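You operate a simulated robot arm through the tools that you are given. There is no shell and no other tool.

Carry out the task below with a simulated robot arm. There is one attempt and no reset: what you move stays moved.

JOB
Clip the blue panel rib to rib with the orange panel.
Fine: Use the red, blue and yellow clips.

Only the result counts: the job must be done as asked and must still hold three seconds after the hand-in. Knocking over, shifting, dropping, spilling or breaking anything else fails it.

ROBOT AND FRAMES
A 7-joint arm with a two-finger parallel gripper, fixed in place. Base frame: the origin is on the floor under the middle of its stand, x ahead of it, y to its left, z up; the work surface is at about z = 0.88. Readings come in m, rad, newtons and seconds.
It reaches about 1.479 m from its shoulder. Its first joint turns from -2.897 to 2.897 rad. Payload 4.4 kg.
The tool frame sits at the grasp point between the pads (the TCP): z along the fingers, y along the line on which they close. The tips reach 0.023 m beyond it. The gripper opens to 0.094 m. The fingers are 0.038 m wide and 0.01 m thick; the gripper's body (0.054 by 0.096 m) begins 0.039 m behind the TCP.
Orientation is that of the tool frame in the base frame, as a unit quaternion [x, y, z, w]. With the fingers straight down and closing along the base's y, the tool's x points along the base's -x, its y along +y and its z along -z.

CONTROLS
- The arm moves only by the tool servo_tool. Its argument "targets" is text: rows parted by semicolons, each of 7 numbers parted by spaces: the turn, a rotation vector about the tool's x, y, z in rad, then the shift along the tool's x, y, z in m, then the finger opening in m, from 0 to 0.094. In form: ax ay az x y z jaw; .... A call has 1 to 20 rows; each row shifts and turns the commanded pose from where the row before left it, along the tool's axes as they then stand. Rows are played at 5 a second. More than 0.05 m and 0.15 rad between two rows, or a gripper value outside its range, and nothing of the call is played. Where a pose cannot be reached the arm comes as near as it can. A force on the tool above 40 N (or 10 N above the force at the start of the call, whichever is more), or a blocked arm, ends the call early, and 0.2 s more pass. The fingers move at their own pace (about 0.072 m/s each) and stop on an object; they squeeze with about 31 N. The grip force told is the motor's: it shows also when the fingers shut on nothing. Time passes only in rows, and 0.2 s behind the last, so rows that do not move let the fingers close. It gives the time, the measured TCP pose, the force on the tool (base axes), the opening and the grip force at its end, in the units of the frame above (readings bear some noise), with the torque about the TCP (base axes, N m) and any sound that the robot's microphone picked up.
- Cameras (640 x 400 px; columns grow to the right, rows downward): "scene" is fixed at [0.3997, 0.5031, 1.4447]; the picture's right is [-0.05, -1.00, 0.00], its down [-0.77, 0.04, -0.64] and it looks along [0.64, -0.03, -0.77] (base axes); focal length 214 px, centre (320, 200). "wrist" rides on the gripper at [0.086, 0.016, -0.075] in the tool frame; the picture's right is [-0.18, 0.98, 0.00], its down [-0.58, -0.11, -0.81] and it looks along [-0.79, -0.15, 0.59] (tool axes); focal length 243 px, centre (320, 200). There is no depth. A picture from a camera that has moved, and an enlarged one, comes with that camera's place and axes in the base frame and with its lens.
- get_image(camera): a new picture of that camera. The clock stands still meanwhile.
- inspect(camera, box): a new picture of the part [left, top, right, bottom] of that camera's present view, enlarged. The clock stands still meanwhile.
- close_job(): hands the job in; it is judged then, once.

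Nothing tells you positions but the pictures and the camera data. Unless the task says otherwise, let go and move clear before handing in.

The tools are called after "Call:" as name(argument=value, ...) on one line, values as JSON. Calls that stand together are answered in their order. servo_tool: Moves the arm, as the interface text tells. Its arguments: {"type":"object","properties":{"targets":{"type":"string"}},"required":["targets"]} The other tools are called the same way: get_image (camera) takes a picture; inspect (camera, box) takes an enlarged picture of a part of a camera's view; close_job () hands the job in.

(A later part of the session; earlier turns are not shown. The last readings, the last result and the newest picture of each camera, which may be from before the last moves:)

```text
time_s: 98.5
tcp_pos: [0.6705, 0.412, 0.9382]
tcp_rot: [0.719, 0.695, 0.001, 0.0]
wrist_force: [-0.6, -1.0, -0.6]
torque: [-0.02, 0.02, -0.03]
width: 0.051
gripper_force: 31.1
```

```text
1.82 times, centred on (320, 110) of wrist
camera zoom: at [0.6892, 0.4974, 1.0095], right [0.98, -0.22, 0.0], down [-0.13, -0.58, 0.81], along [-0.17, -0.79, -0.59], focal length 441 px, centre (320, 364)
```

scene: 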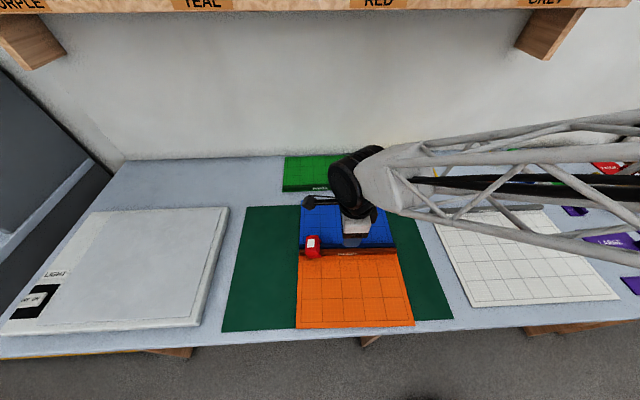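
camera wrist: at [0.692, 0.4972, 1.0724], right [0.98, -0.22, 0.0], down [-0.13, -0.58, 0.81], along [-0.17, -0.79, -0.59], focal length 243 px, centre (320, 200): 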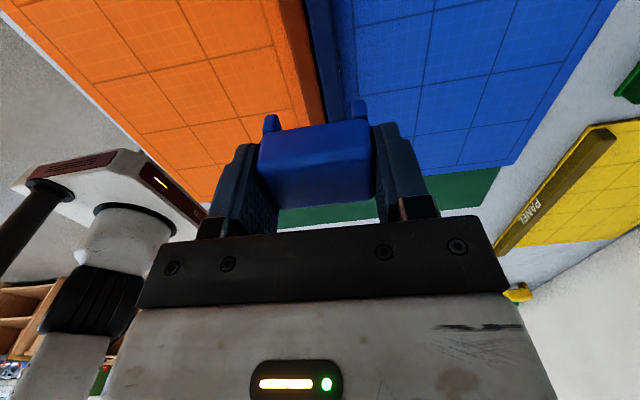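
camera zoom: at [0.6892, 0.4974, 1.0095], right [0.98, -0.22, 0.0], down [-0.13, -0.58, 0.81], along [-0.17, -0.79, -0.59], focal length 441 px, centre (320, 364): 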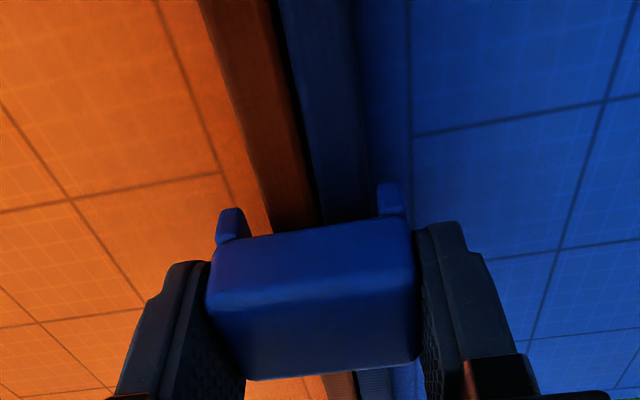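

Aligned. Now fine steps down, watching for the tell-tale.

Call:
servo_tool(targets="0 0 0 0 0 0.001 0.03;0 0 0 0 0 0.001 0.03;0 0 0 0 0 0.001 0.03;0 0 0 0 0 0 0.03")

Call:
servo_tool(targets="0 0 0 0 0 0.001 0.03;0 0 0 0 0 0 0.03")

Call:
inspect(camera="wrist", box=[200, 0, 440, 220])

```text
time_s: 99.5
tcp_pos: [0.6718, 0.4119, 0.9337]
tcp_rot: [0.719, 0.695, 0.002, 0.0]
wrist_force: [0.3, 0.1, -0.7]
torque: [-0.01, -0.02, -0.03]
width: 0.0511
gripper_force: 30.6
```

```text
time_s: 100.1
tcp_pos: [0.6707, 0.4116, 0.9311]
tcp_rot: [0.719, 0.695, 0.001, 0.001]
wrist_force: [0.9, 0.6, -0.3]
torque: [0.0, 0.0, -0.03]
width: 0.051
gripper_force: 31.2
```

```text
1.82 times, centred on (320, 110) of wrist
camera zoom: at [0.6895, 0.4974, 1.005], right [0.98, -0.22, 0.0], down [-0.13, -0.58, 0.81], along [-0.17, -0.79, -0.59], focal length 441 px, centre (320, 364)
```

zoom: 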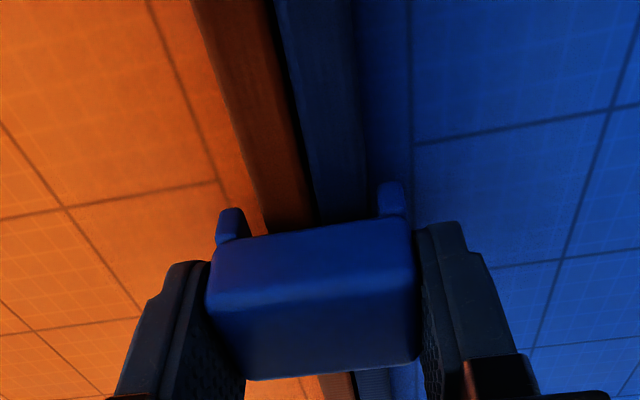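

Call:
servo_tool(targets="0 0 0 0 0 0.001 0.03;0 0 0 0 0 0 0.03")

Call:
inspect(camera="wrist", box=[200, 0, 440, 220])

```text
time_s: 100.7
tcp_pos: [0.6705, 0.4117, 0.9314]
tcp_rot: [0.719, 0.695, 0.002, 0.0]
wrist_force: [-0.1, -0.5, 0.1]
torque: [0.02, 0.0, 0.01]
width: 0.0508
gripper_force: 31.6
```

```text
1.82 times, centred on (320, 110) of wrist
camera zoom: at [0.6894, 0.4976, 1.0042], right [0.98, -0.22, 0.0], down [-0.13, -0.58, 0.81], along [-0.17, -0.79, -0.59], focal length 441 px, centre (320, 364)
```

zoom: 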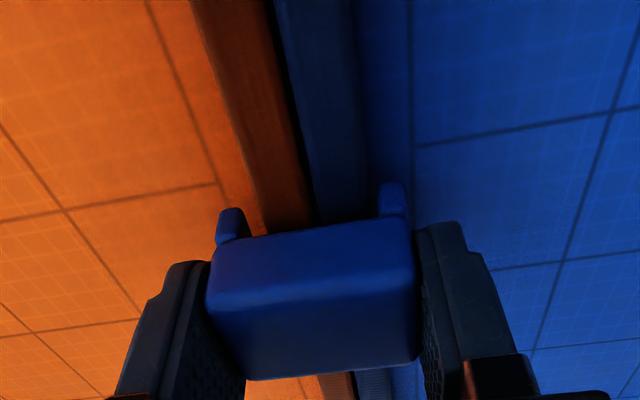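

Call:
servo_tool(targets="0 0 0 0 0 0.0007 0.03;0 0 0 0 0 0 0.03")

Call:
inspect(camera="wrist", box=[200, 0, 440, 220])

```text
time_s: 101.3
tcp_pos: [0.6709, 0.4126, 0.9311]
tcp_rot: [0.719, 0.695, 0.001, 0.001]
wrist_force: [0.3, -0.2, 2.0]
torque: [-0.03, 0.01, -0.01]
width: 0.0509
gripper_force: 30.7
```

```text
1.82 times, centred on (320, 110) of wrist
camera zoom: at [0.6894, 0.4976, 1.0037], right [0.98, -0.22, 0.0], down [-0.13, -0.58, 0.81], along [-0.17, -0.79, -0.59], focal length 441 px, centre (320, 364)
```

zoom: 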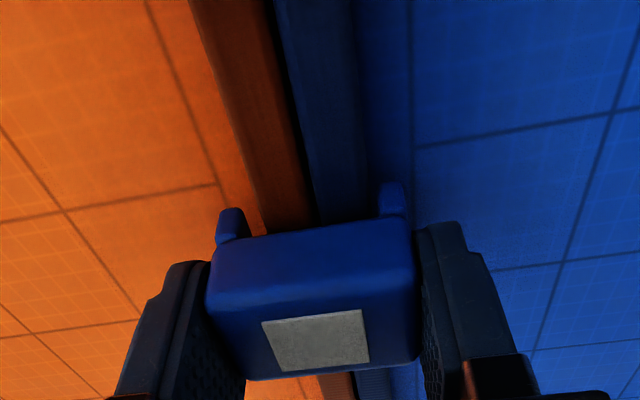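

The blue clip's tell-tale is up at just 2 N. I'll release right here without pulling.

Call:
servo_tool(targets="0 0 0 0 0 0 0.0515;0 0 0 0 0 0 0.053;0 0 0 0 0 0 0.056;0 0 0 0 0 0 0.06;0 0 0 0 0 0 0.06")

Call:
inspect(camera="wrist", box=[200, 0, 440, 220])

```text
time_s: 102.5
tcp_pos: [0.6706, 0.4121, 0.9308]
tcp_rot: [0.719, 0.695, 0.002, -0.001]
wrist_force: [-0.2, -0.4, 0.0]
torque: [0.03, -0.01, -0.02]
width: 0.0599
gripper_force: 0.1
```

```text
1.82 times, centred on (320, 110) of wrist
camera zoom: at [0.6894, 0.4975, 1.0036], right [0.98, -0.22, 0.0], down [-0.13, -0.58, 0.81], along [-0.17, -0.79, -0.59], focal length 441 px, centre (320, 364)
```

zoom: 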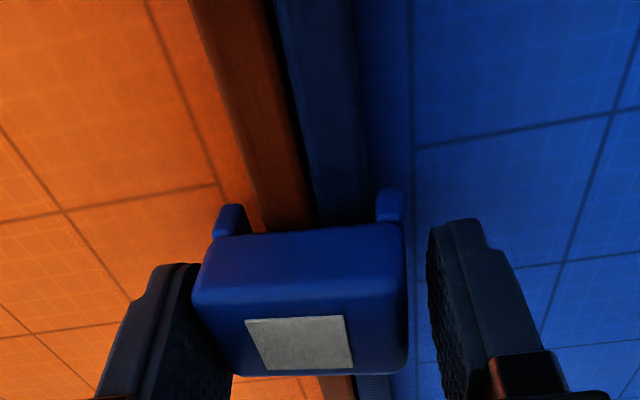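

The blue clip stays put with its tell-tale showing and is nearly level. I'll lift straight up and look.

Call:
servo_tool(targets="0 0 0 0 0 -0.01 0.064;0 0 0 0 0 -0.02 0.066;0 0 0 0 0 -0.03 0.066;0 0 0 0 0.03 -0.02 0.066;0 0 0 0 0.04 0 0.066;0 0 0 0 0.03 0 0.066;0 0 0 0 0 0 0.066")

Call:
inspect(camera="scene", box=[290, 225, 370, 275])

Call:
get_image(camera="scene")

```text
time_s: 104.1
tcp_pos: [0.7721, 0.4079, 1.0105]
tcp_rot: [0.718, 0.696, 0.0, 0.001]
wrist_force: [0.0, -0.1, -0.4]
torque: [-0.02, 0.01, 0.0]
width: 0.0662
gripper_force: 0.1
```

```text
8.00 times, centred on (330, 250) of scene
camera zoom: at [0.3997, 0.5031, 1.4447], right [-0.05, -1.0, 0.0], down [-0.77, 0.04, -0.64], along [0.64, -0.03, -0.77], focal length 1716 px, centre (240, -200)
```

zoom: 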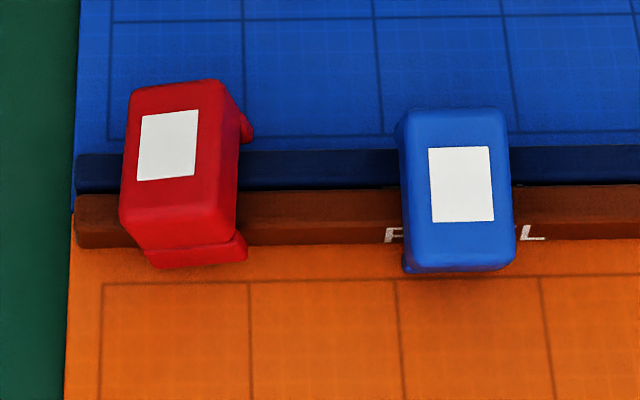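

```text
taken
```

scene: 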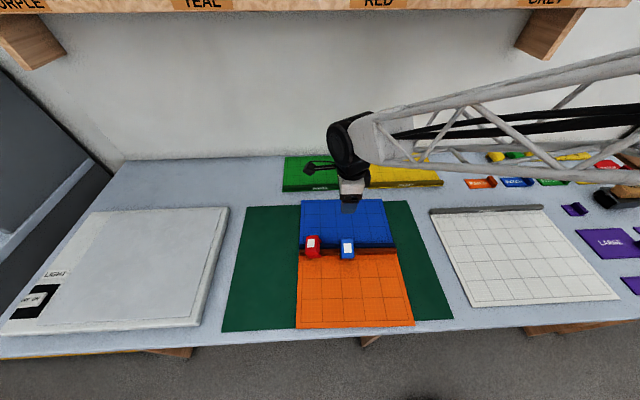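

Blue is well seated. Red leans more, and I'll look at that again from the side later. Next, the yellow clip, approached low to avoid the bracket.

Call:
servo_tool(targets="0 0 -0.032 0 0 0 0.07;0 0 0 -0.0449 0.0113 0.0032 0.07;0 0 0 -0.0449 0.0113 0.0032 0.07;0 0 0 -0.0449 0.0113 0.0032 0.07;0 0 0 -0.0449 0.0113 0.0032 0.07;0 0 0 -0.0449 0.0113 0.0032 0.07;0 0 0 -0.0449 0.0113 0.0032 0.07;0 0 0 -0.0449 0.0113 0.0032 0.07;0 0 0 -0.0449 0.0113 0.0032 0.07;0 0 0 -0.0449 0.0113 0.0032 0.07;0 0 0 -0.0449 0.0113 0.0032 0.07;0 0 0 -0.0449 0.0113 0.0032 0.07;0 0 0 -0.0449 0.0113 0.0032 0.07;0 0 0 -0.0449 0.0113 0.0032 0.07;0 0 0 -0.0449 0.0113 0.0032 0.07;0 0 0 0 0 0 0.07")

Call:
servo_tool(targets="0 0 0 0.015 0.035 0.0035 0.07;0 0 0 0.015 0.035 0.0035 0.07;0 0 0 0.01 0.02 0.0 0.07;0 0 0 0 0 0 0.07")

Call:
get_image(camera="wrist")

Call:
inspect(camera="scene", box=[420, 20, 620, 190])

```text
time_s: 107.5
tcp_pos: [0.9286, -0.2222, 0.9652]
tcp_rot: [0.707, 0.707, 0.001, -0.001]
wrist_force: [-0.5, 0.0, 0.0]
torque: [0.01, -0.02, 0.0]
width: 0.0698
gripper_force: 0.0
```

```text
time_s: 108.5
tcp_pos: [1.0183, -0.1803, 0.9592]
tcp_rot: [0.708, 0.707, 0.0, 0.0]
wrist_force: [0.3, 0.1, 0.5]
torque: [-0.02, 0.02, -0.02]
width: 0.0702
gripper_force: 0.0
```

```text
taken
camera wrist: at [1.0341, -0.0942, 1.0315], right [0.98, -0.18, 0.0], down [-0.11, -0.58, 0.81], along [-0.15, -0.79, -0.59], focal length 243 px, centre (320, 200)
```

wrist: 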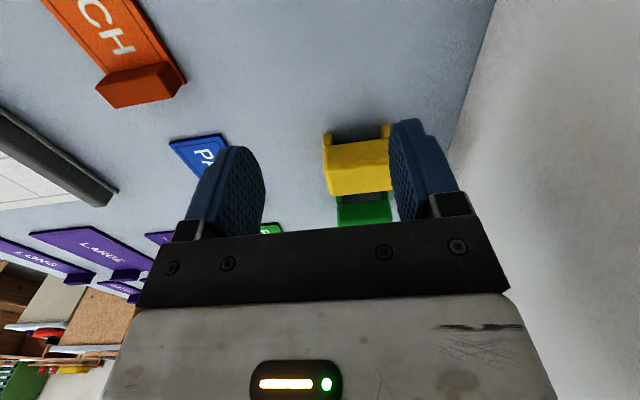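

```text
2.35 times, centred on (520, 105) of scene
camera zoom: at [0.3997, 0.5031, 1.4447], right [-0.05, -1.0, 0.0], down [-0.77, 0.04, -0.64], along [0.64, -0.03, -0.77], focal length 505 px, centre (-151, 424)
```

zoom: 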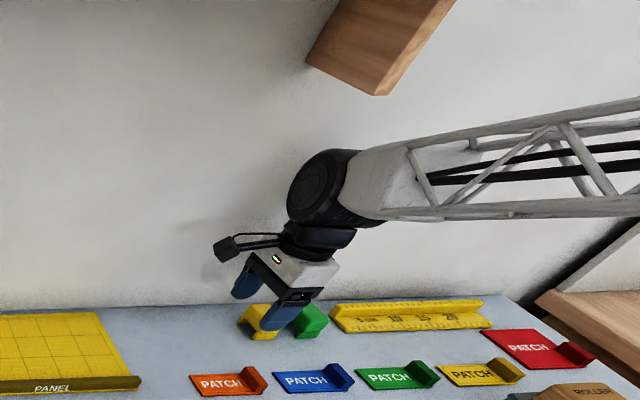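

Call:
inspect(camera="wrist", box=[300, 110, 420, 230])

```text
3.33 times, centred on (360, 170) of wrist
camera zoom: at [1.0341, -0.0942, 1.0315], right [0.98, -0.18, 0.0], down [-0.11, -0.58, 0.81], along [-0.15, -0.79, -0.59], focal length 809 px, centre (187, 300)
```

zoom: 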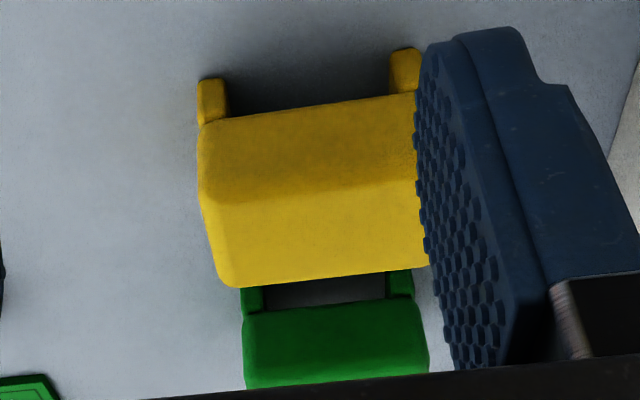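

Yellow clip centre is about (1.0393, −0.2325). Moving over it, descending and gripping.

Call:
servo_tool(targets="0 0 0 -0.026 0.0106 0 0.07;0 0 0 -0.0262 0.0106 0 0.07;0 0 0 0 0 0 0.07")

Call:
inspect(camera="wrist", box=[160, 0, 480, 240])

Call:
servo_tool(targets="0 0 0 0 0 0.02 0.07;0 0 0 0 0 0.016 0.07;0 0 0 0 0 0.0075 0.07;0 0 0 0 0 0 0.06;0 0 0 0 0 0 0.054;0 0 0 0 0 0 0.05;0 0 0 0 0 0 0.03;0 0 0 0 0 0 0.03")

Call:
inspect(camera="wrist", box=[160, 0, 480, 240])

```text
time_s: 109.3
tcp_pos: [1.04, -0.2339, 0.9589]
tcp_rot: [0.707, 0.707, 0.001, -0.001]
wrist_force: [0.1, 0.1, -1.5]
torque: [-0.02, 0.0, 0.0]
width: 0.07
gripper_force: 0.0
```

```text
1.67 times, centred on (320, 120) of wrist
camera zoom: at [1.0557, -0.1477, 1.0315], right [0.98, -0.18, 0.0], down [-0.11, -0.58, 0.81], along [-0.15, -0.79, -0.59], focal length 404 px, centre (320, 333)
```

zoom: 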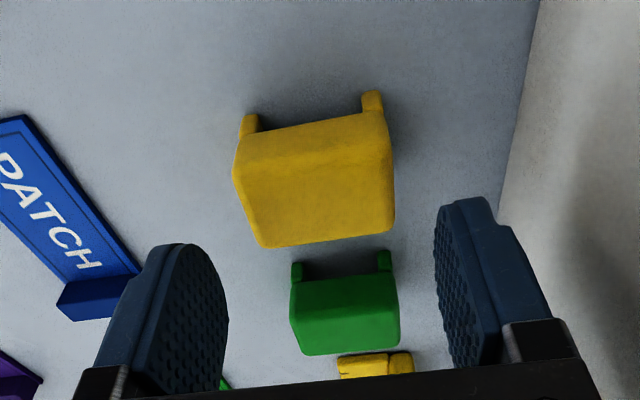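

```text
time_s: 111.1
tcp_pos: [1.0396, -0.2332, 0.9151]
tcp_rot: [0.707, 0.707, 0.001, 0.001]
wrist_force: [0.2, 0.1, 0.3]
torque: [-0.04, -0.02, -0.01]
width: 0.0511
gripper_force: 32.0
```

```text
1.67 times, centred on (320, 120) of wrist
camera zoom: at [1.0559, -0.1466, 0.988], right [0.98, -0.18, 0.0], down [-0.11, -0.58, 0.81], along [-0.15, -0.79, -0.59], focal length 404 px, centre (320, 333)
```

zoom: 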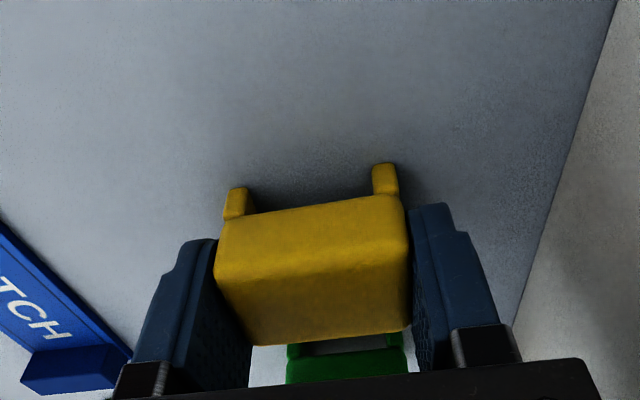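

Yellow is gripped. I'll lift low, back away, and carry it to the right part of the joint at y of about 0.327.

Call:
servo_tool(targets="0 0 0 0 0 -0.01 0.03;0 0 0 0 0 -0.02 0.03;0 0 0 0 0 -0.02 0.03;0 0 0 0 -0.04 0 0.03;0 0 0 0 -0.04 0 0.03;0 0 0 0 -0.03 0 0.03;0 0 0 0 0 0 0.03")

Call:
servo_tool(targets="0 0 0 0.04 -0.01854 -0.0025 0.03;0 0 0 0.04 -0.01854 -0.0025 0.03;0 0 0 0.04 -0.01854 -0.0025 0.03;0 0 0 0.04 -0.01854 -0.0025 0.03;0 0 0 0.04 -0.01854 -0.0025 0.03;0 0 0 0.04 -0.01854 -0.0025 0.03;0 0 0 0.04 -0.01854 -0.0025 0.03;0 0 0 0.04 -0.01854 -0.0025 0.03;0 0 0 0.04 -0.01854 -0.0025 0.03;0 0 0 0.04 -0.01854 -0.0025 0.03;0 0 0 0.04 -0.01854 -0.0025 0.03;0 0 0 0.04 -0.01854 -0.0025 0.03;0 0 0 0.04 -0.01854 -0.0025 0.03;0 0 0 0.04 -0.01854 -0.0025 0.03;0 0 0.032 0 0 0 0.03;0 0 0 0 0 0 0.03")

Call:
get_image(camera="wrist")

Call:
inspect(camera="scene", box=[280, 220, 420, 280])

```text
time_s: 112.7
tcp_pos: [0.931, -0.2316, 0.9637]
tcp_rot: [0.707, 0.707, 0.001, 0.0]
wrist_force: [0.8, -0.5, -0.3]
torque: [0.02, 0.0, 0.0]
width: 0.0508
gripper_force: 31.1
```

```text
time_s: 116.1
tcp_pos: [0.6725, 0.3276, 1.0005]
tcp_rot: [0.718, 0.696, 0.001, 0.0]
wrist_force: [0.1, -0.7, 0.4]
torque: [0.01, 0.01, 0.0]
width: 0.051
gripper_force: 31.3
```

```text
taken
camera wrist: at [0.6907, 0.4132, 1.0741], right [0.98, -0.22, 0.0], down [-0.13, -0.58, 0.81], along [-0.17, -0.79, -0.59], focal length 243 px, centre (320, 200)
```

wrist: 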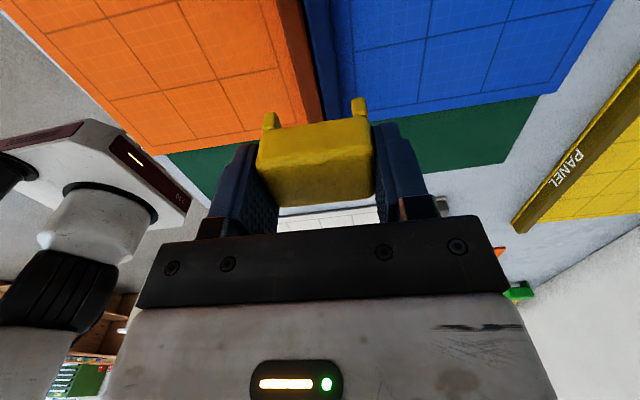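

```text
4.57 times, centred on (350, 250) of scene
camera zoom: at [0.3997, 0.5031, 1.4447], right [-0.05, -1.0, 0.0], down [-0.77, 0.04, -0.64], along [0.64, -0.03, -0.77], focal length 980 px, centre (183, -29)
```

zoom: 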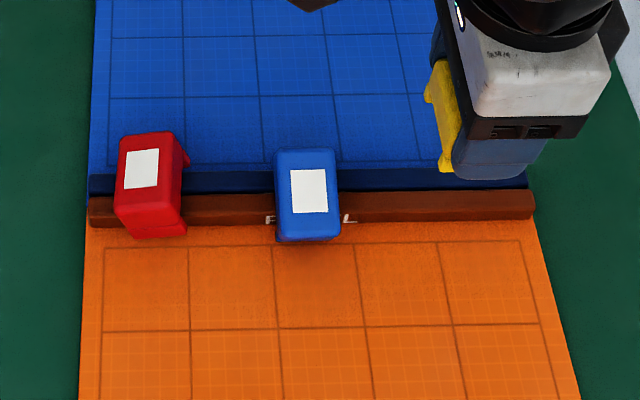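

Call:
inspect(camera="wrist", box=[230, 0, 430, 130])

Call:
servo_tool(targets="0 0 0 0 -0.0015 0 0.03;0 0 0 0 0 0 0.03")

Call:
inspect(camera="wrist", box=[230, 0, 430, 130])

```text
3.08 times, centred on (330, 65) of wrist
camera zoom: at [0.6907, 0.4132, 1.0741], right [0.98, -0.22, 0.0], down [-0.13, -0.58, 0.81], along [-0.17, -0.79, -0.59], focal length 746 px, centre (289, 615)
```

zoom: 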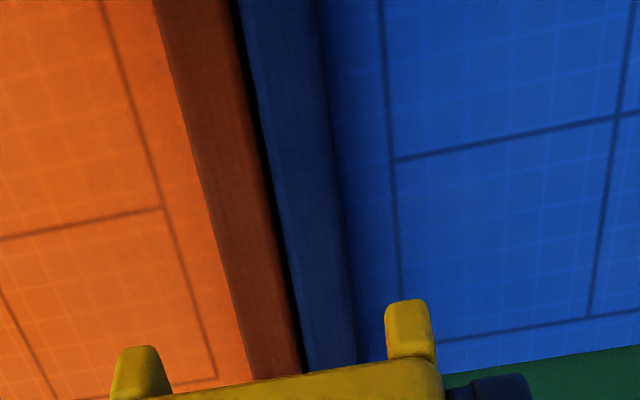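

```text
time_s: 116.7
tcp_pos: [0.6705, 0.3275, 1.001]
tcp_rot: [0.718, 0.696, 0.001, 0.0]
wrist_force: [-0.4, -0.2, -1.1]
torque: [0.01, 0.0, 0.03]
width: 0.0507
gripper_force: 30.9
```

```text
3.08 times, centred on (330, 65) of wrist
camera zoom: at [0.6889, 0.4132, 1.0737], right [0.98, -0.22, 0.0], down [-0.13, -0.58, 0.81], along [-0.17, -0.79, -0.59], focal length 746 px, centre (289, 615)
```

zoom: 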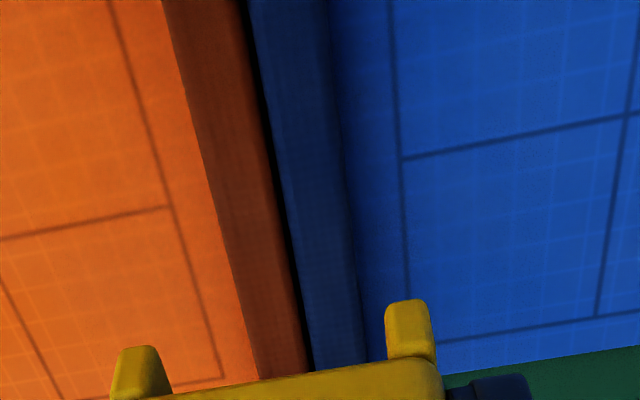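

Yellow is now centred on the joint. Lowering to just above the catch height, then fine steps.

Call:
servo_tool(targets="0 0 0 0 0 0.02 0.03;0 0 0 0 0 0.02 0.03;0 0 0 0 0 0.015 0.03;0 0 0 0 0 0.01 0.03;0 0 0 0 0 0.002 0.03;0 0 0 0 0 0 0.03")

Call:
servo_tool(targets="0 0 0 0 0 0.001 0.03;0 0 0 0 0 0 0.03")

Call:
servo_tool(targets="0 0 0 0 0 0.001 0.03;0 0 0 0 0 0 0.03")

Call:
inspect(camera="wrist", box=[200, 0, 440, 220])

```text
time_s: 118.1
tcp_pos: [0.6703, 0.3288, 0.9328]
tcp_rot: [0.718, 0.696, 0.001, 0.0]
wrist_force: [1.6, 0.2, -0.2]
torque: [-0.01, -0.01, 0.01]
width: 0.0507
gripper_force: 30.9
```

```text
time_s: 118.7
tcp_pos: [0.6713, 0.3276, 0.9334]
tcp_rot: [0.719, 0.695, 0.002, 0.001]
wrist_force: [-0.2, 0.2, -0.3]
torque: [-0.01, 0.0, -0.03]
width: 0.0509
gripper_force: 30.8
```

```text
time_s: 119.3
tcp_pos: [0.6695, 0.3273, 0.9324]
tcp_rot: [0.719, 0.695, 0.001, 0.0]
wrist_force: [-0.1, -0.4, 0.8]
torque: [0.0, 0.01, 0.01]
width: 0.0506
gripper_force: 31.1
```

```text
1.82 times, centred on (320, 110) of wrist
camera zoom: at [0.6886, 0.4132, 1.0045], right [0.98, -0.22, 0.0], down [-0.13, -0.58, 0.81], along [-0.17, -0.79, -0.59], focal length 441 px, centre (320, 364)
```

zoom: 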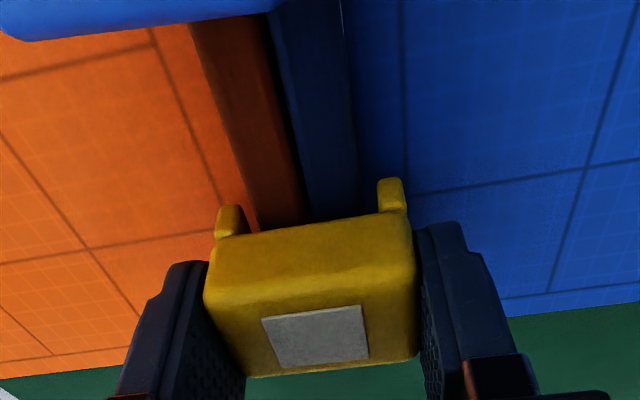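

Yellow's tell-tale is up at under 1 N. I'll open very slightly first and see how the clip settles.

Call:
servo_tool(targets="0 0 0 0 0 0 0.0512;0 0 0 0 0 0 0.052;0 0 0 0 0 0 0.053;0 0 0 0 0 0 0.053")

Call:
inspect(camera="wrist", box=[200, 0, 440, 220])

Call:
servo_tool(targets="0 0 0 0 0 0 0.055;0 0 0 0 0 0 0.058;0 0 0 0 0 0 0.06;0 0 0 0 0 0 0.06")

Call:
inspect(camera="wrist", box=[200, 0, 440, 220])

```text
time_s: 120.3
tcp_pos: [0.6709, 0.3274, 0.9323]
tcp_rot: [0.719, 0.695, 0.001, 0.0]
wrist_force: [-1.0, -0.2, 0.9]
torque: [-0.03, 0.01, 0.03]
width: 0.0532
gripper_force: 0.1
```

```text
1.82 times, centred on (320, 110) of wrist
camera zoom: at [0.6886, 0.4132, 1.0044], right [0.98, -0.22, 0.0], down [-0.13, -0.58, 0.81], along [-0.17, -0.79, -0.59], focal length 441 px, centre (320, 364)
```

zoom: 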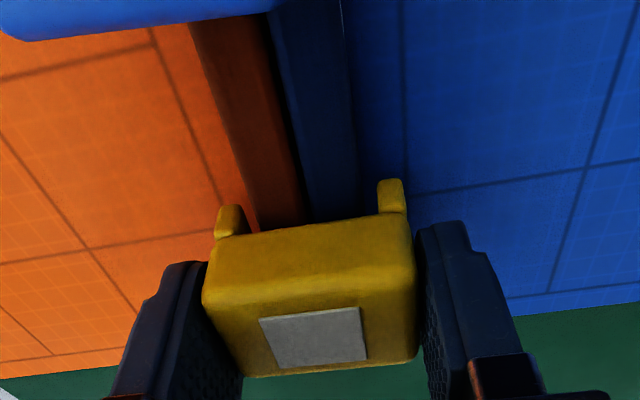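

```text
time_s: 121.3
tcp_pos: [0.6704, 0.3283, 0.9316]
tcp_rot: [0.719, 0.695, 0.002, 0.0]
wrist_force: [0.7, -0.3, 0.0]
torque: [0.01, 0.02, -0.01]
width: 0.0602
gripper_force: 0.1
```

```text
1.82 times, centred on (320, 110) of wrist
camera zoom: at [0.6886, 0.4132, 1.0044], right [0.98, -0.22, 0.0], down [-0.13, -0.58, 0.81], along [-0.17, -0.79, -0.59], focal length 441 px, centre (320, 364)
```

zoom: 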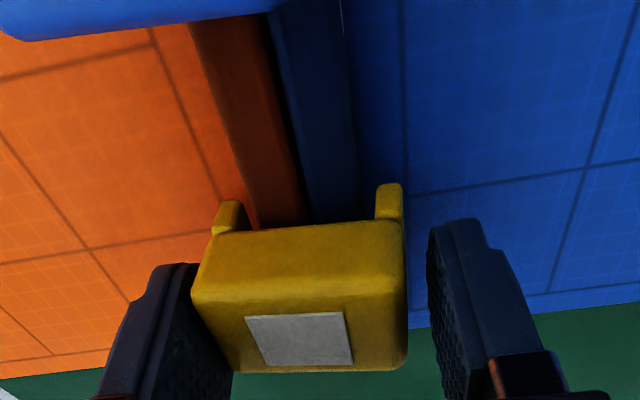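

Yellow leans toward −x as the fingers open, so in this state the clip pivots loosely about its catch point. I'll open fully, lift away, and inspect all three from a better angle.

Call:
servo_tool(targets="0 0 0 0 0 0 0.066;0 0 0 0 0 0 0.072;0 0 0 0 0 0 0.072")

Call:
inspect(camera="wrist", box=[180, 0, 460, 220])

Call:
servo_tool(targets="0 0 0 0 0 -0.01 0.074;0 0 0 0 0 -0.02 0.074;0 0 0 0 0 -0.03 0.074;0 0 0 0 0.04 -0.01 0.074;0 0 0 0 0.04 0 0.074;0 0 0 0 0 0 0.074")

Call:
inspect(camera="scene", box=[285, 215, 415, 285])

```text
time_s: 122.1
tcp_pos: [0.6708, 0.3274, 0.9312]
tcp_rot: [0.719, 0.695, 0.003, 0.0]
wrist_force: [0.0, 0.2, 0.4]
torque: [0.02, -0.02, -0.01]
width: 0.072
gripper_force: 0.0
```

```text
1.82 times, centred on (320, 110) of wrist
camera zoom: at [0.6886, 0.4132, 1.0044], right [0.98, -0.22, 0.0], down [-0.13, -0.58, 0.81], along [-0.17, -0.79, -0.59], focal length 441 px, centre (320, 364)
```

zoom: 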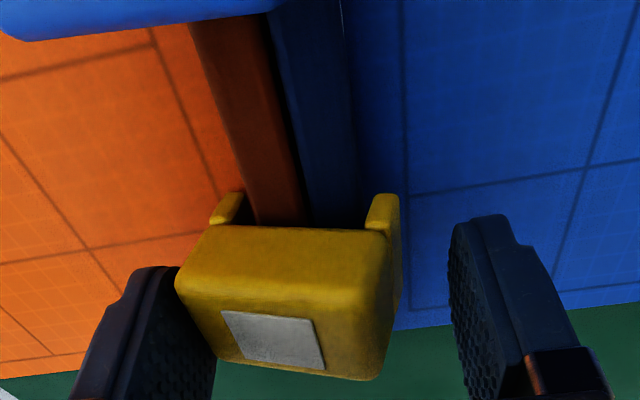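

```text
time_s: 123.5
tcp_pos: [0.7504, 0.3264, 1.0011]
tcp_rot: [0.719, 0.695, 0.001, 0.002]
wrist_force: [1.4, 0.6, 0.2]
torque: [-0.01, -0.03, 0.03]
width: 0.0741
gripper_force: 0.1
```

```text
4.92 times, centred on (350, 250) of scene
camera zoom: at [0.3997, 0.5031, 1.4447], right [-0.05, -1.0, 0.0], down [-0.77, 0.04, -0.64], along [0.64, -0.03, -0.77], focal length 1056 px, centre (172, -46)
```

zoom: 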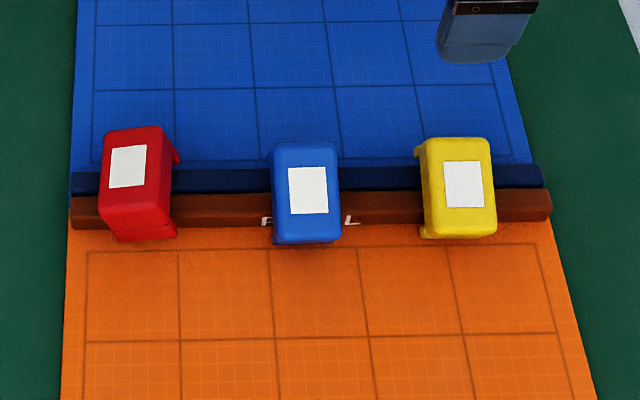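

All three tell-tales are up. I'll swing the wrist camera round to the −x side and look along +x at low height to judge each clip's lean.

Call:
servo_tool(targets="0 0 0 0 0 -0.03 0.094;0 0 -0.1457 0 0 0 0.094;0 0 -0.1457 0 0 0 0.094;0 0 -0.1457 0 0 0 0.094;0 0 -0.1457 0 0 0 0.094;0 0 -0.1457 0 0 0 0.094;0 0 -0.1457 0 0 0 0.094;0 0 -0.1457 0 0 0 0.094;0 0 -0.1457 0 0 0 0.094;0 0 -0.1457 0 0 0 0.094;0 0 -0.1457 0 0 0 0.094;0 0 -0.1457 0 0 0 0.094;0 0 0 0 0 0 0.094")

Call:
servo_tool(targets="0 0 0 0.0417 0.014 0.003 0.094;0 0 0 0.0417 0.014 0.003 0.094;0 0 0 0.0417 0.014 0.003 0.094;0 0 0 0.0417 0.014 0.003 0.094;0 0 0 0.0417 0.014 0.003 0.094;0 0 0 0.0417 0.014 0.003 0.094;0 -0.1333 0 0 0 0 0.094;0 -0.1333 0 0 0 0 0.094;0 -0.1333 0 0 0 0 0.094;0 0 0 0 0 0 0.094")

Call:
get_image(camera="wrist")

```text
time_s: 126.3
tcp_pos: [0.7503, 0.3246, 1.0312]
tcp_rot: [-0.001, 1.0, 0.0, 0.001]
wrist_force: [-0.5, 0.6, -0.1]
torque: [0.01, 0.0, -0.01]
width: 0.0939
gripper_force: 0.1
```

```text
time_s: 128.5
tcp_pos: [0.4998, 0.4087, 1.0131]
tcp_rot: [0.0, 0.98, 0.001, 0.2]
wrist_force: [1.4, -0.1, 0.6]
torque: [0.01, 0.01, 0.0]
width: 0.094
gripper_force: 0.0
```

```text
taken
camera wrist: at [0.3902, 0.4252, 1.0461], right [0.17, 0.98, 0.07], down [0.22, -0.11, 0.97], along [0.96, -0.15, -0.23], focal length 243 px, centre (320, 200)
```

wrist: 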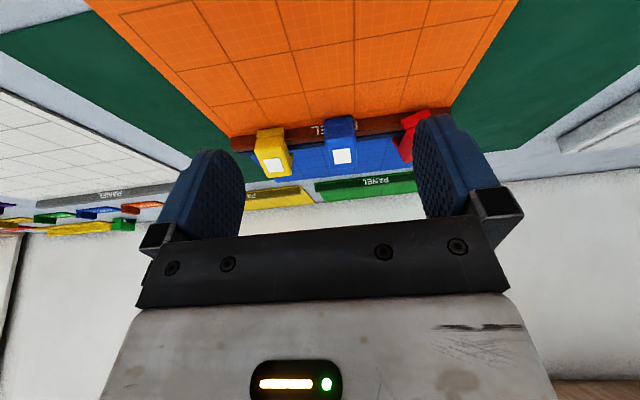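

Call:
inspect(camera="wrist", box=[225, 90, 425, 200])

Call:
inspect(camera="wrist", box=[240, 110, 310, 190])

Call:
inspect(camera="wrist", box=[310, 100, 380, 180])

```text
3.20 times, centred on (325, 145) of wrist
camera zoom: at [0.3902, 0.4252, 1.0461], right [0.17, 0.98, 0.07], down [0.22, -0.11, 0.97], along [0.96, -0.15, -0.23], focal length 776 px, centre (304, 376)
```

zoom: 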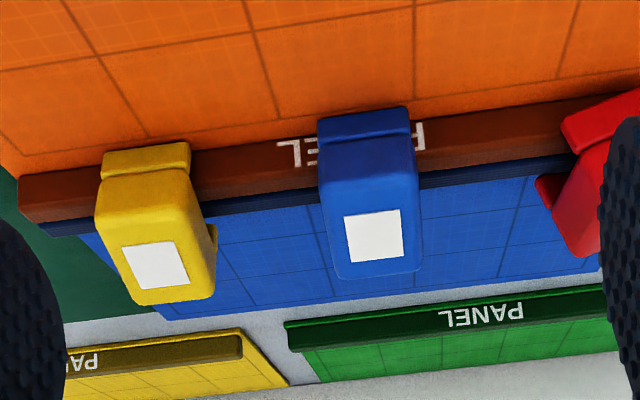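

```text
5.00 times, centred on (275, 150) of wrist
camera zoom: at [0.3902, 0.4252, 1.0461], right [0.17, 0.98, 0.07], down [0.22, -0.11, 0.97], along [0.96, -0.15, -0.23], focal length 1213 px, centre (545, 450)
```

zoom: 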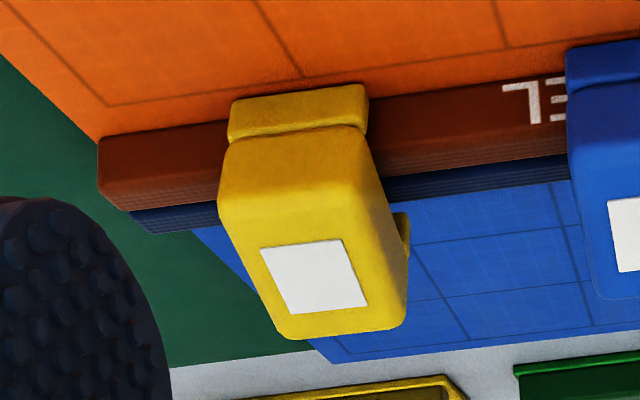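

```text
5.00 times, centred on (345, 140) of wrist
camera zoom: at [0.3902, 0.4252, 1.0461], right [0.17, 0.98, 0.07], down [0.22, -0.11, 0.97], along [0.96, -0.15, -0.23], focal length 1213 px, centre (195, 500)
```

zoom: 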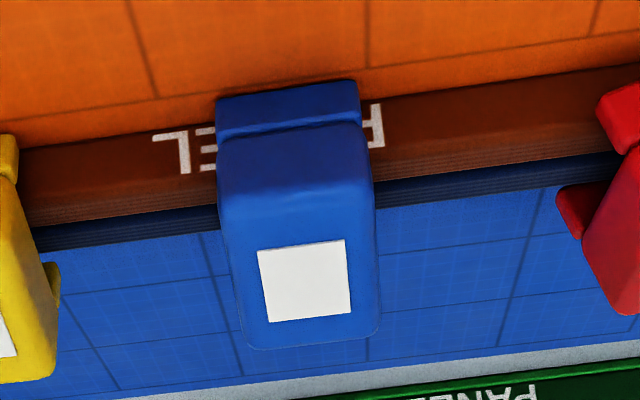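

All three clips straddle the ribs with tell-tales up, each leaning about 10°. Before trusting this, I'll do a lift check on the middle clip: grip its ends, raise it a few mm, and see whether both panels come with it.

Call:
servo_tool(targets="0 0.1333 0 0 0 0 0.06;0 0.1333 0 0 0 0 0.06;0 0.1333 0.032 0 0 0 0.06;0 0 0 -0.041 0 0 0.06;0 0 0 -0.041 0 0 0.06;0 0 0 -0.041 0 0 0.06;0 0 0 -0.041 0 0 0.06;0 0 0 0 0 0.02 0.06;0 0 0 0 0 0 0.06")

Call:
get_image(camera="wrist")

Call:
inspect(camera="wrist", box=[200, 0, 440, 220])

```text
time_s: 130.5
tcp_pos: [0.6648, 0.4032, 0.994]
tcp_rot: [0.016, 1.0, 0.002, 0.0]
wrist_force: [-0.8, 0.1, 0.1]
torque: [0.0, 0.02, 0.0]
width: 0.0599
gripper_force: 0.0
```

```text
taken
camera wrist: at [0.577, 0.4225, 1.066], right [0.22, 0.98, 0.0], down [0.58, -0.13, 0.81], along [0.79, -0.17, -0.59], focal length 243 px, centre (320, 200)
```

wrist: 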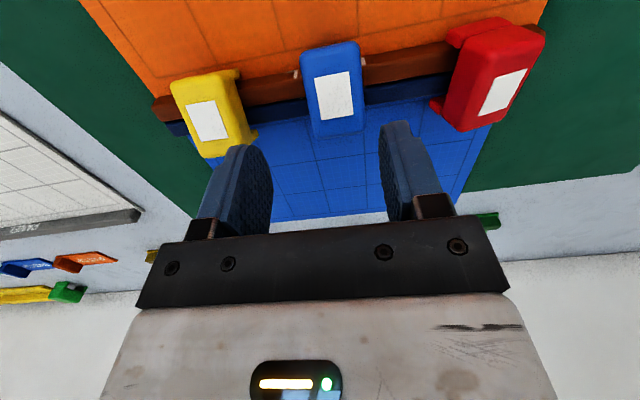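

```text
1.82 times, centred on (320, 110) of wrist
camera zoom: at [0.577, 0.4225, 1.066], right [0.22, 0.98, 0.0], down [0.58, -0.13, 0.81], along [0.79, -0.17, -0.59], focal length 441 px, centre (320, 364)
```

zoom: 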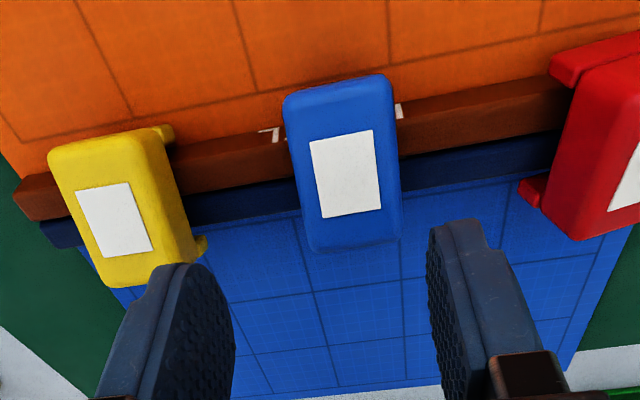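

I'll centre on the blue clip, lower so the tips stay above the ribs, and grip it by its ends.

Call:
servo_tool(targets="0 0 0 0 0.0105 0.01 0.06;0 0 0 0 0 0.02 0.06;0 0 0 0 0 0.018 0.06;0 0 0 0 0 0.01 0.06;0 0 0 0 0 0 0.06")

Call:
inspect(camera="wrist", box=[200, 0, 440, 220])

Call:
inspect(camera="scene", box=[285, 215, 415, 285])

```text
time_s: 131.7
tcp_pos: [0.6633, 0.4139, 0.9356]
tcp_rot: [0.015, 1.0, 0.002, 0.001]
wrist_force: [-0.7, -0.1, -0.6]
torque: [0.01, 0.0, -0.02]
width: 0.06
gripper_force: 0.0
```

```text
1.82 times, centred on (320, 110) of wrist
camera zoom: at [0.5766, 0.4331, 1.008], right [0.22, 0.98, 0.0], down [0.58, -0.13, 0.81], along [0.79, -0.17, -0.59], focal length 441 px, centre (320, 364)
```

zoom: 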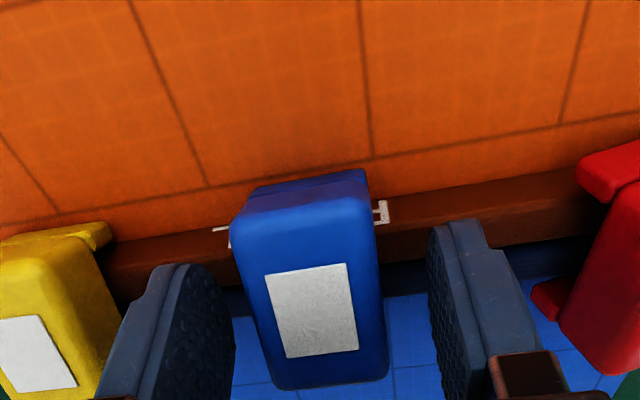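

```text
4.92 times, centred on (350, 250) of scene
camera zoom: at [0.3997, 0.5031, 1.4447], right [-0.05, -1.0, 0.0], down [-0.77, 0.04, -0.64], along [0.64, -0.03, -0.77], focal length 1056 px, centre (172, -46)
```

zoom: 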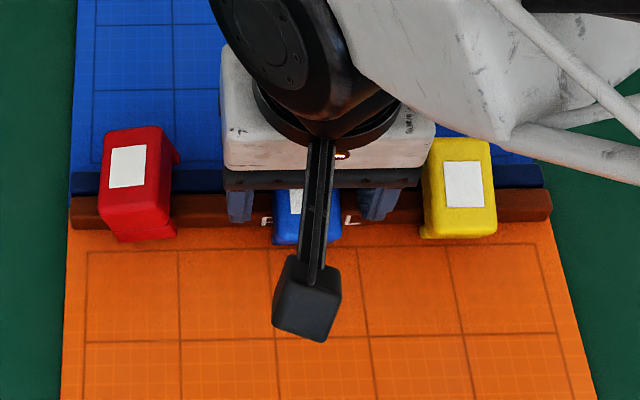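

The clip sits between the pads. Lowering 3 mm more and closing on its ends.

Call:
servo_tool(targets="0 0 0 0 0 0.003 0.06;0 0 0 0 0 0 0.05;0 0 0 0 0 0 0.043;0 0 0 0 0 0 0.039;0 0 0 0 0 0 0.036;0 0 0 0 0 0 0.033;0 0 0 0 0 0 0.033")

Call:
inspect(camera="wrist", box=[200, 0, 440, 220])

Call:
servo_tool(targets="0 0 0 0 0 -0.002 0.033;0 0 0 0 0 -0.002 0.033;0 0 0 0 0 -0.002 0.033;0 0 0 0 0 0 0.033")

Call:
inspect(camera="wrist", box=[200, 0, 440, 220])

Call:
inspect(camera="scene", box=[285, 215, 415, 285])

```text
time_s: 133.3
tcp_pos: [0.6636, 0.4147, 0.9325]
tcp_rot: [0.016, 1.0, 0.002, 0.0]
wrist_force: [-0.1, -0.9, 1.1]
torque: [-0.02, 0.01, 0.03]
width: 0.0339
gripper_force: 31.6
```

```text
1.82 times, centred on (320, 110) of wrist
camera zoom: at [0.5769, 0.4329, 1.0051], right [0.22, 0.98, 0.0], down [0.58, -0.13, 0.81], along [0.79, -0.17, -0.59], focal length 441 px, centre (320, 364)
```

zoom: 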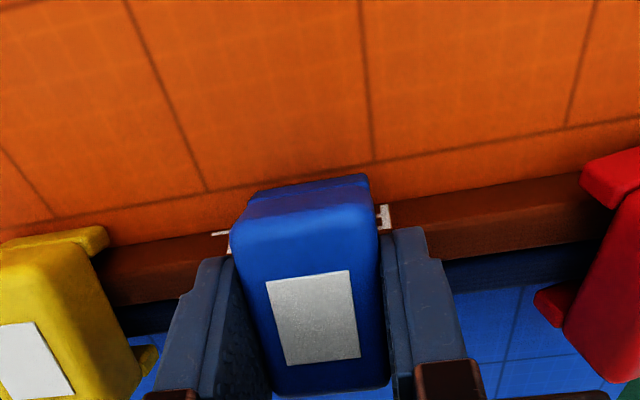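

```text
time_s: 134.3
tcp_pos: [0.6641, 0.4142, 0.9383]
tcp_rot: [0.016, 1.0, 0.002, 0.001]
wrist_force: [1.6, -0.3, -1.0]
torque: [0.02, 0.0, -0.01]
width: 0.0338
gripper_force: 31.0
```

```text
1.82 times, centred on (320, 110) of wrist
camera zoom: at [0.577, 0.4329, 1.0111], right [0.22, 0.98, 0.0], down [0.58, -0.13, 0.81], along [0.79, -0.17, -0.59], focal length 441 px, centre (320, 364)
```

zoom: 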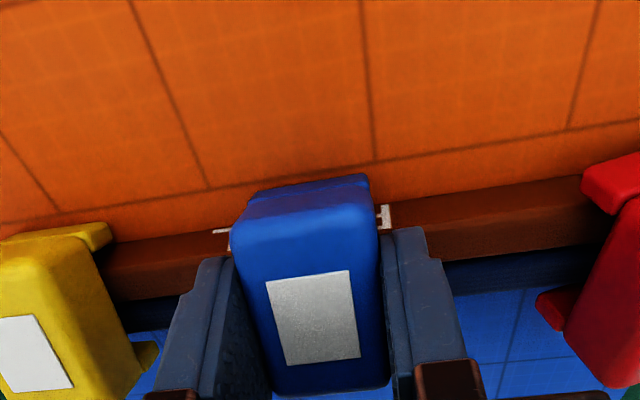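

```text
4.92 times, centred on (350, 250) of scene
camera zoom: at [0.3997, 0.5031, 1.4447], right [-0.05, -1.0, 0.0], down [-0.77, 0.04, -0.64], along [0.64, -0.03, -0.77], focal length 1056 px, centre (172, -46)
```

zoom: 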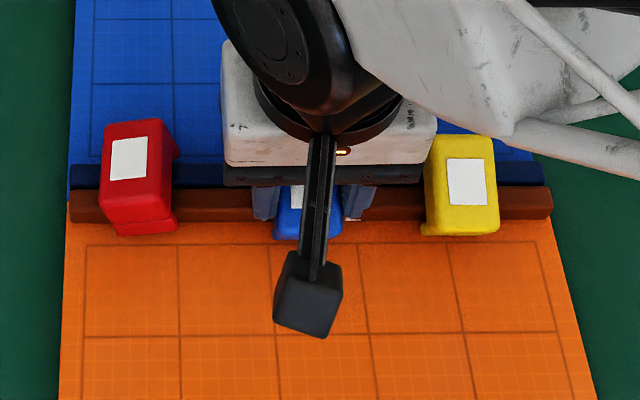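

Confirmed: raising the blue clip 6 mm lifted both ribs and the other two clips together, so the panels really are joined. I'll lower it gently back to rest and release.

Call:
servo_tool(targets="0 0 0 0 0 0.002 0.033;0 0 0 0 0 0.002 0.033;0 0 0 0 0 0.0015 0.033;0 0 0 0 0 0 0.033")

Call:
inspect(camera="wrist", box=[200, 0, 440, 220])

Call:
inspect(camera="scene", box=[285, 215, 415, 285])

```text
time_s: 135.3
tcp_pos: [0.6627, 0.4142, 0.9336]
tcp_rot: [0.015, 1.0, 0.002, 0.001]
wrist_force: [0.0, -0.2, -2.0]
torque: [0.02, 0.02, -0.02]
width: 0.0341
gripper_force: 30.6
```

```text
1.82 times, centred on (320, 110) of wrist
camera zoom: at [0.5775, 0.433, 1.0059], right [0.22, 0.98, 0.0], down [0.58, -0.13, 0.81], along [0.79, -0.17, -0.59], focal length 441 px, centre (320, 364)
```

zoom: 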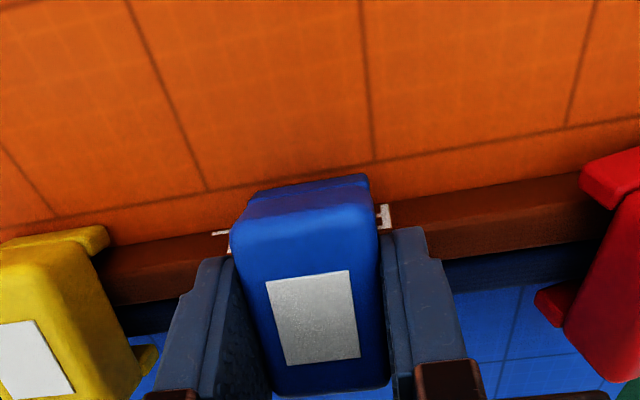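

```text
4.92 times, centred on (350, 250) of scene
camera zoom: at [0.3997, 0.5031, 1.4447], right [-0.05, -1.0, 0.0], down [-0.77, 0.04, -0.64], along [0.64, -0.03, -0.77], focal length 1056 px, centre (172, -46)
```

zoom: 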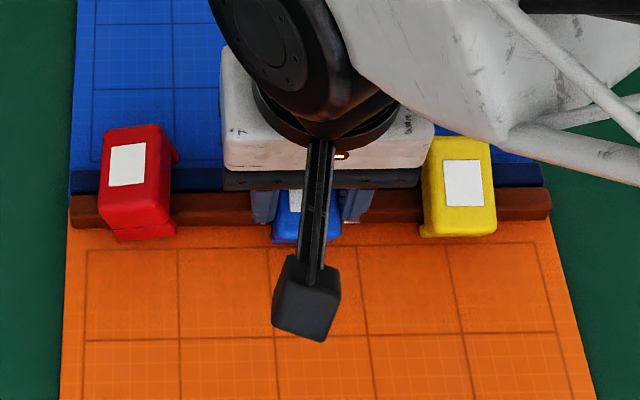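

The panels are back at rest with all three tell-tales showing. I'll release the blue clip and lift straight up.

Call:
servo_tool(targets="0 0 0 0 0 0 0.038;0 0 0 0 0 0 0.046;0 0 0 0 0 0 0.056;0 0 0 0 0 0 0.056")

Call:
inspect(camera="wrist", box=[200, 0, 440, 220])

Call:
servo_tool(targets="0 0 0 0 0 -0.01 0.056;0 0 0 0 0 -0.02 0.056;0 0 0 0 0 -0.03 0.056;0 0 0 0 0 -0.03 0.056;0 0 0 0 0 0 0.056")

Call:
get_image(camera="wrist")

```text
time_s: 136.3
tcp_pos: [0.6637, 0.4146, 0.9338]
tcp_rot: [0.016, 1.0, 0.002, 0.001]
wrist_force: [-0.7, 0.4, -0.7]
torque: [-0.01, 0.01, -0.01]
width: 0.0561
gripper_force: 0.0
```

```text
1.82 times, centred on (320, 110) of wrist
camera zoom: at [0.5774, 0.433, 1.0059], right [0.22, 0.98, 0.0], down [0.58, -0.13, 0.81], along [0.79, -0.17, -0.59], focal length 441 px, centre (320, 364)
```

zoom: 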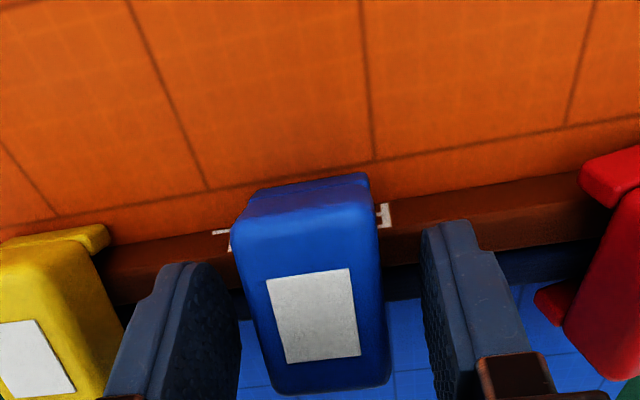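

```text
time_s: 137.5
tcp_pos: [0.6631, 0.4152, 1.0235]
tcp_rot: [0.016, 1.0, 0.001, 0.001]
wrist_force: [1.5, -0.8, -0.4]
torque: [-0.01, 0.0, 0.03]
width: 0.0559
gripper_force: 0.0
```

```text
taken
camera wrist: at [0.5774, 0.4333, 1.0965], right [0.22, 0.98, 0.0], down [0.58, -0.13, 0.81], along [0.79, -0.17, -0.59], focal length 243 px, centre (320, 200)
```

wrist: 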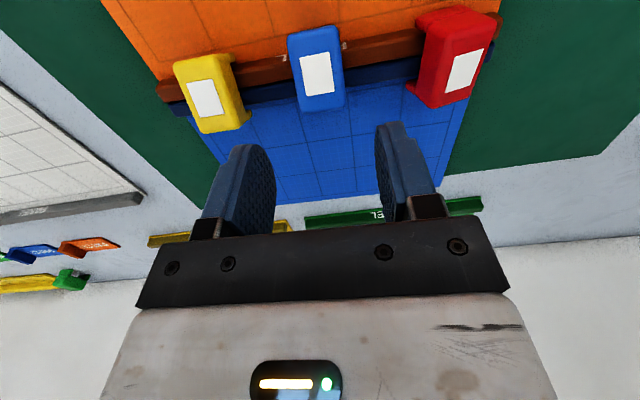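

All three clips still show their tell-tales. I'll retract clear and take a final look at the whole scene.

Call:
servo_tool(targets="0 0 0 0 0 -0.04 0.056;0 0 0 0 0 -0.04 0.056;0 0 0 0 -0.04 -0.005 0.056;0 0 0 0 -0.045 0 0.056;0 0 0 0 -0.045 0 0.056;0 0 0 0 -0.045 0 0.056;0 0 0 0 -0.045 0 0.056;0 0 0 0 -0.045 0 0.056;0 0 0 0 -0.045 0 0.056;0 0 0 0 -0.045 0 0.056;0 0 0 0 -0.045 0 0.056;0 0 0 0 0 0 0.056")

Call:
get_image(camera="scene")

Call:
inspect(camera="scene", box=[285, 190, 425, 290])

Call:
inspect(camera="scene", box=[295, 230, 405, 275])

Call:
inspect(camera="scene", box=[430, 130, 640, 300])

```text
time_s: 140.1
tcp_pos: [0.6506, 0.0139, 1.106]
tcp_rot: [0.015, 1.0, 0.002, 0.001]
wrist_force: [-0.3, 0.4, -0.9]
torque: [0.03, 0.01, -0.02]
width: 0.0561
gripper_force: 0.2
```

```text
taken
```

scene: 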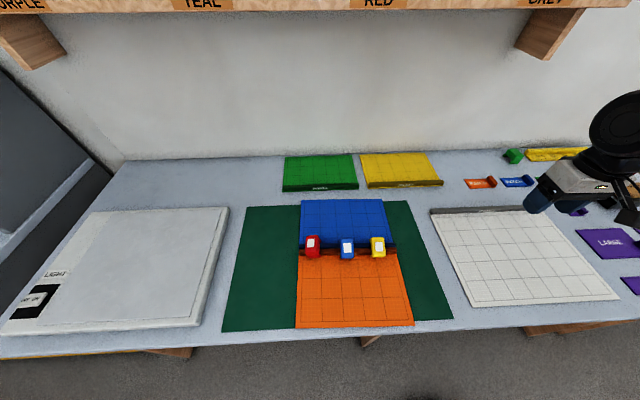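

```text
4.00 times, centred on (355, 240) of scene
camera zoom: at [0.3997, 0.5031, 1.4447], right [-0.05, -1.0, 0.0], down [-0.77, 0.04, -0.64], along [0.64, -0.03, -0.77], focal length 858 px, centre (180, 40)
```

zoom: 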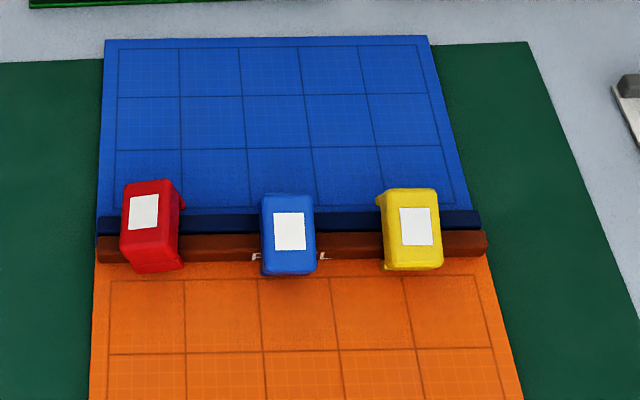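

```text
5.82 times, centred on (350, 252) of scene
camera zoom: at [0.3997, 0.5031, 1.4447], right [-0.05, -1.0, 0.0], down [-0.77, 0.04, -0.64], along [0.64, -0.03, -0.77], focal length 1248 px, centre (146, -106)
```

zoom: 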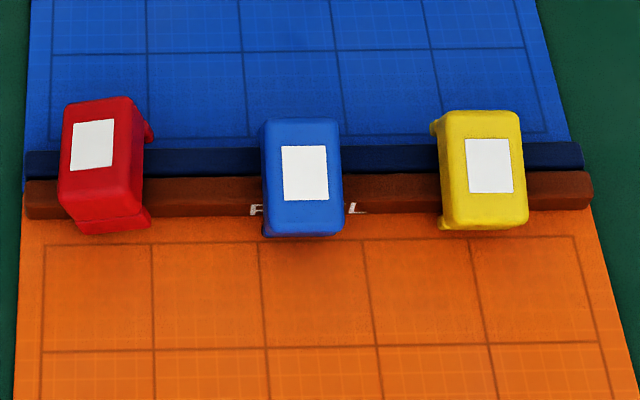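

```text
2.35 times, centred on (535, 215) of scene
camera zoom: at [0.3997, 0.5031, 1.4447], right [-0.05, -1.0, 0.0], down [-0.77, 0.04, -0.64], along [0.64, -0.03, -0.77], focal length 505 px, centre (-186, 165)
```

zoom: 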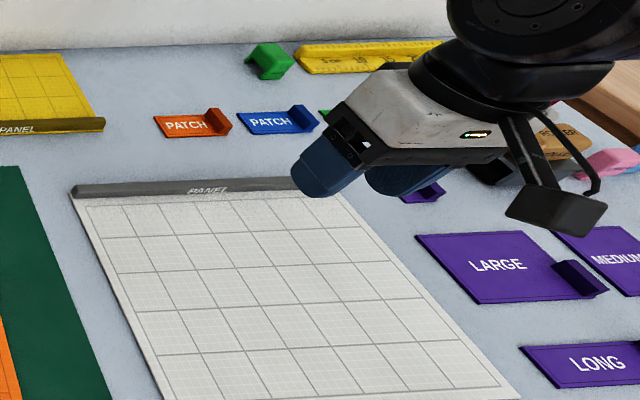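

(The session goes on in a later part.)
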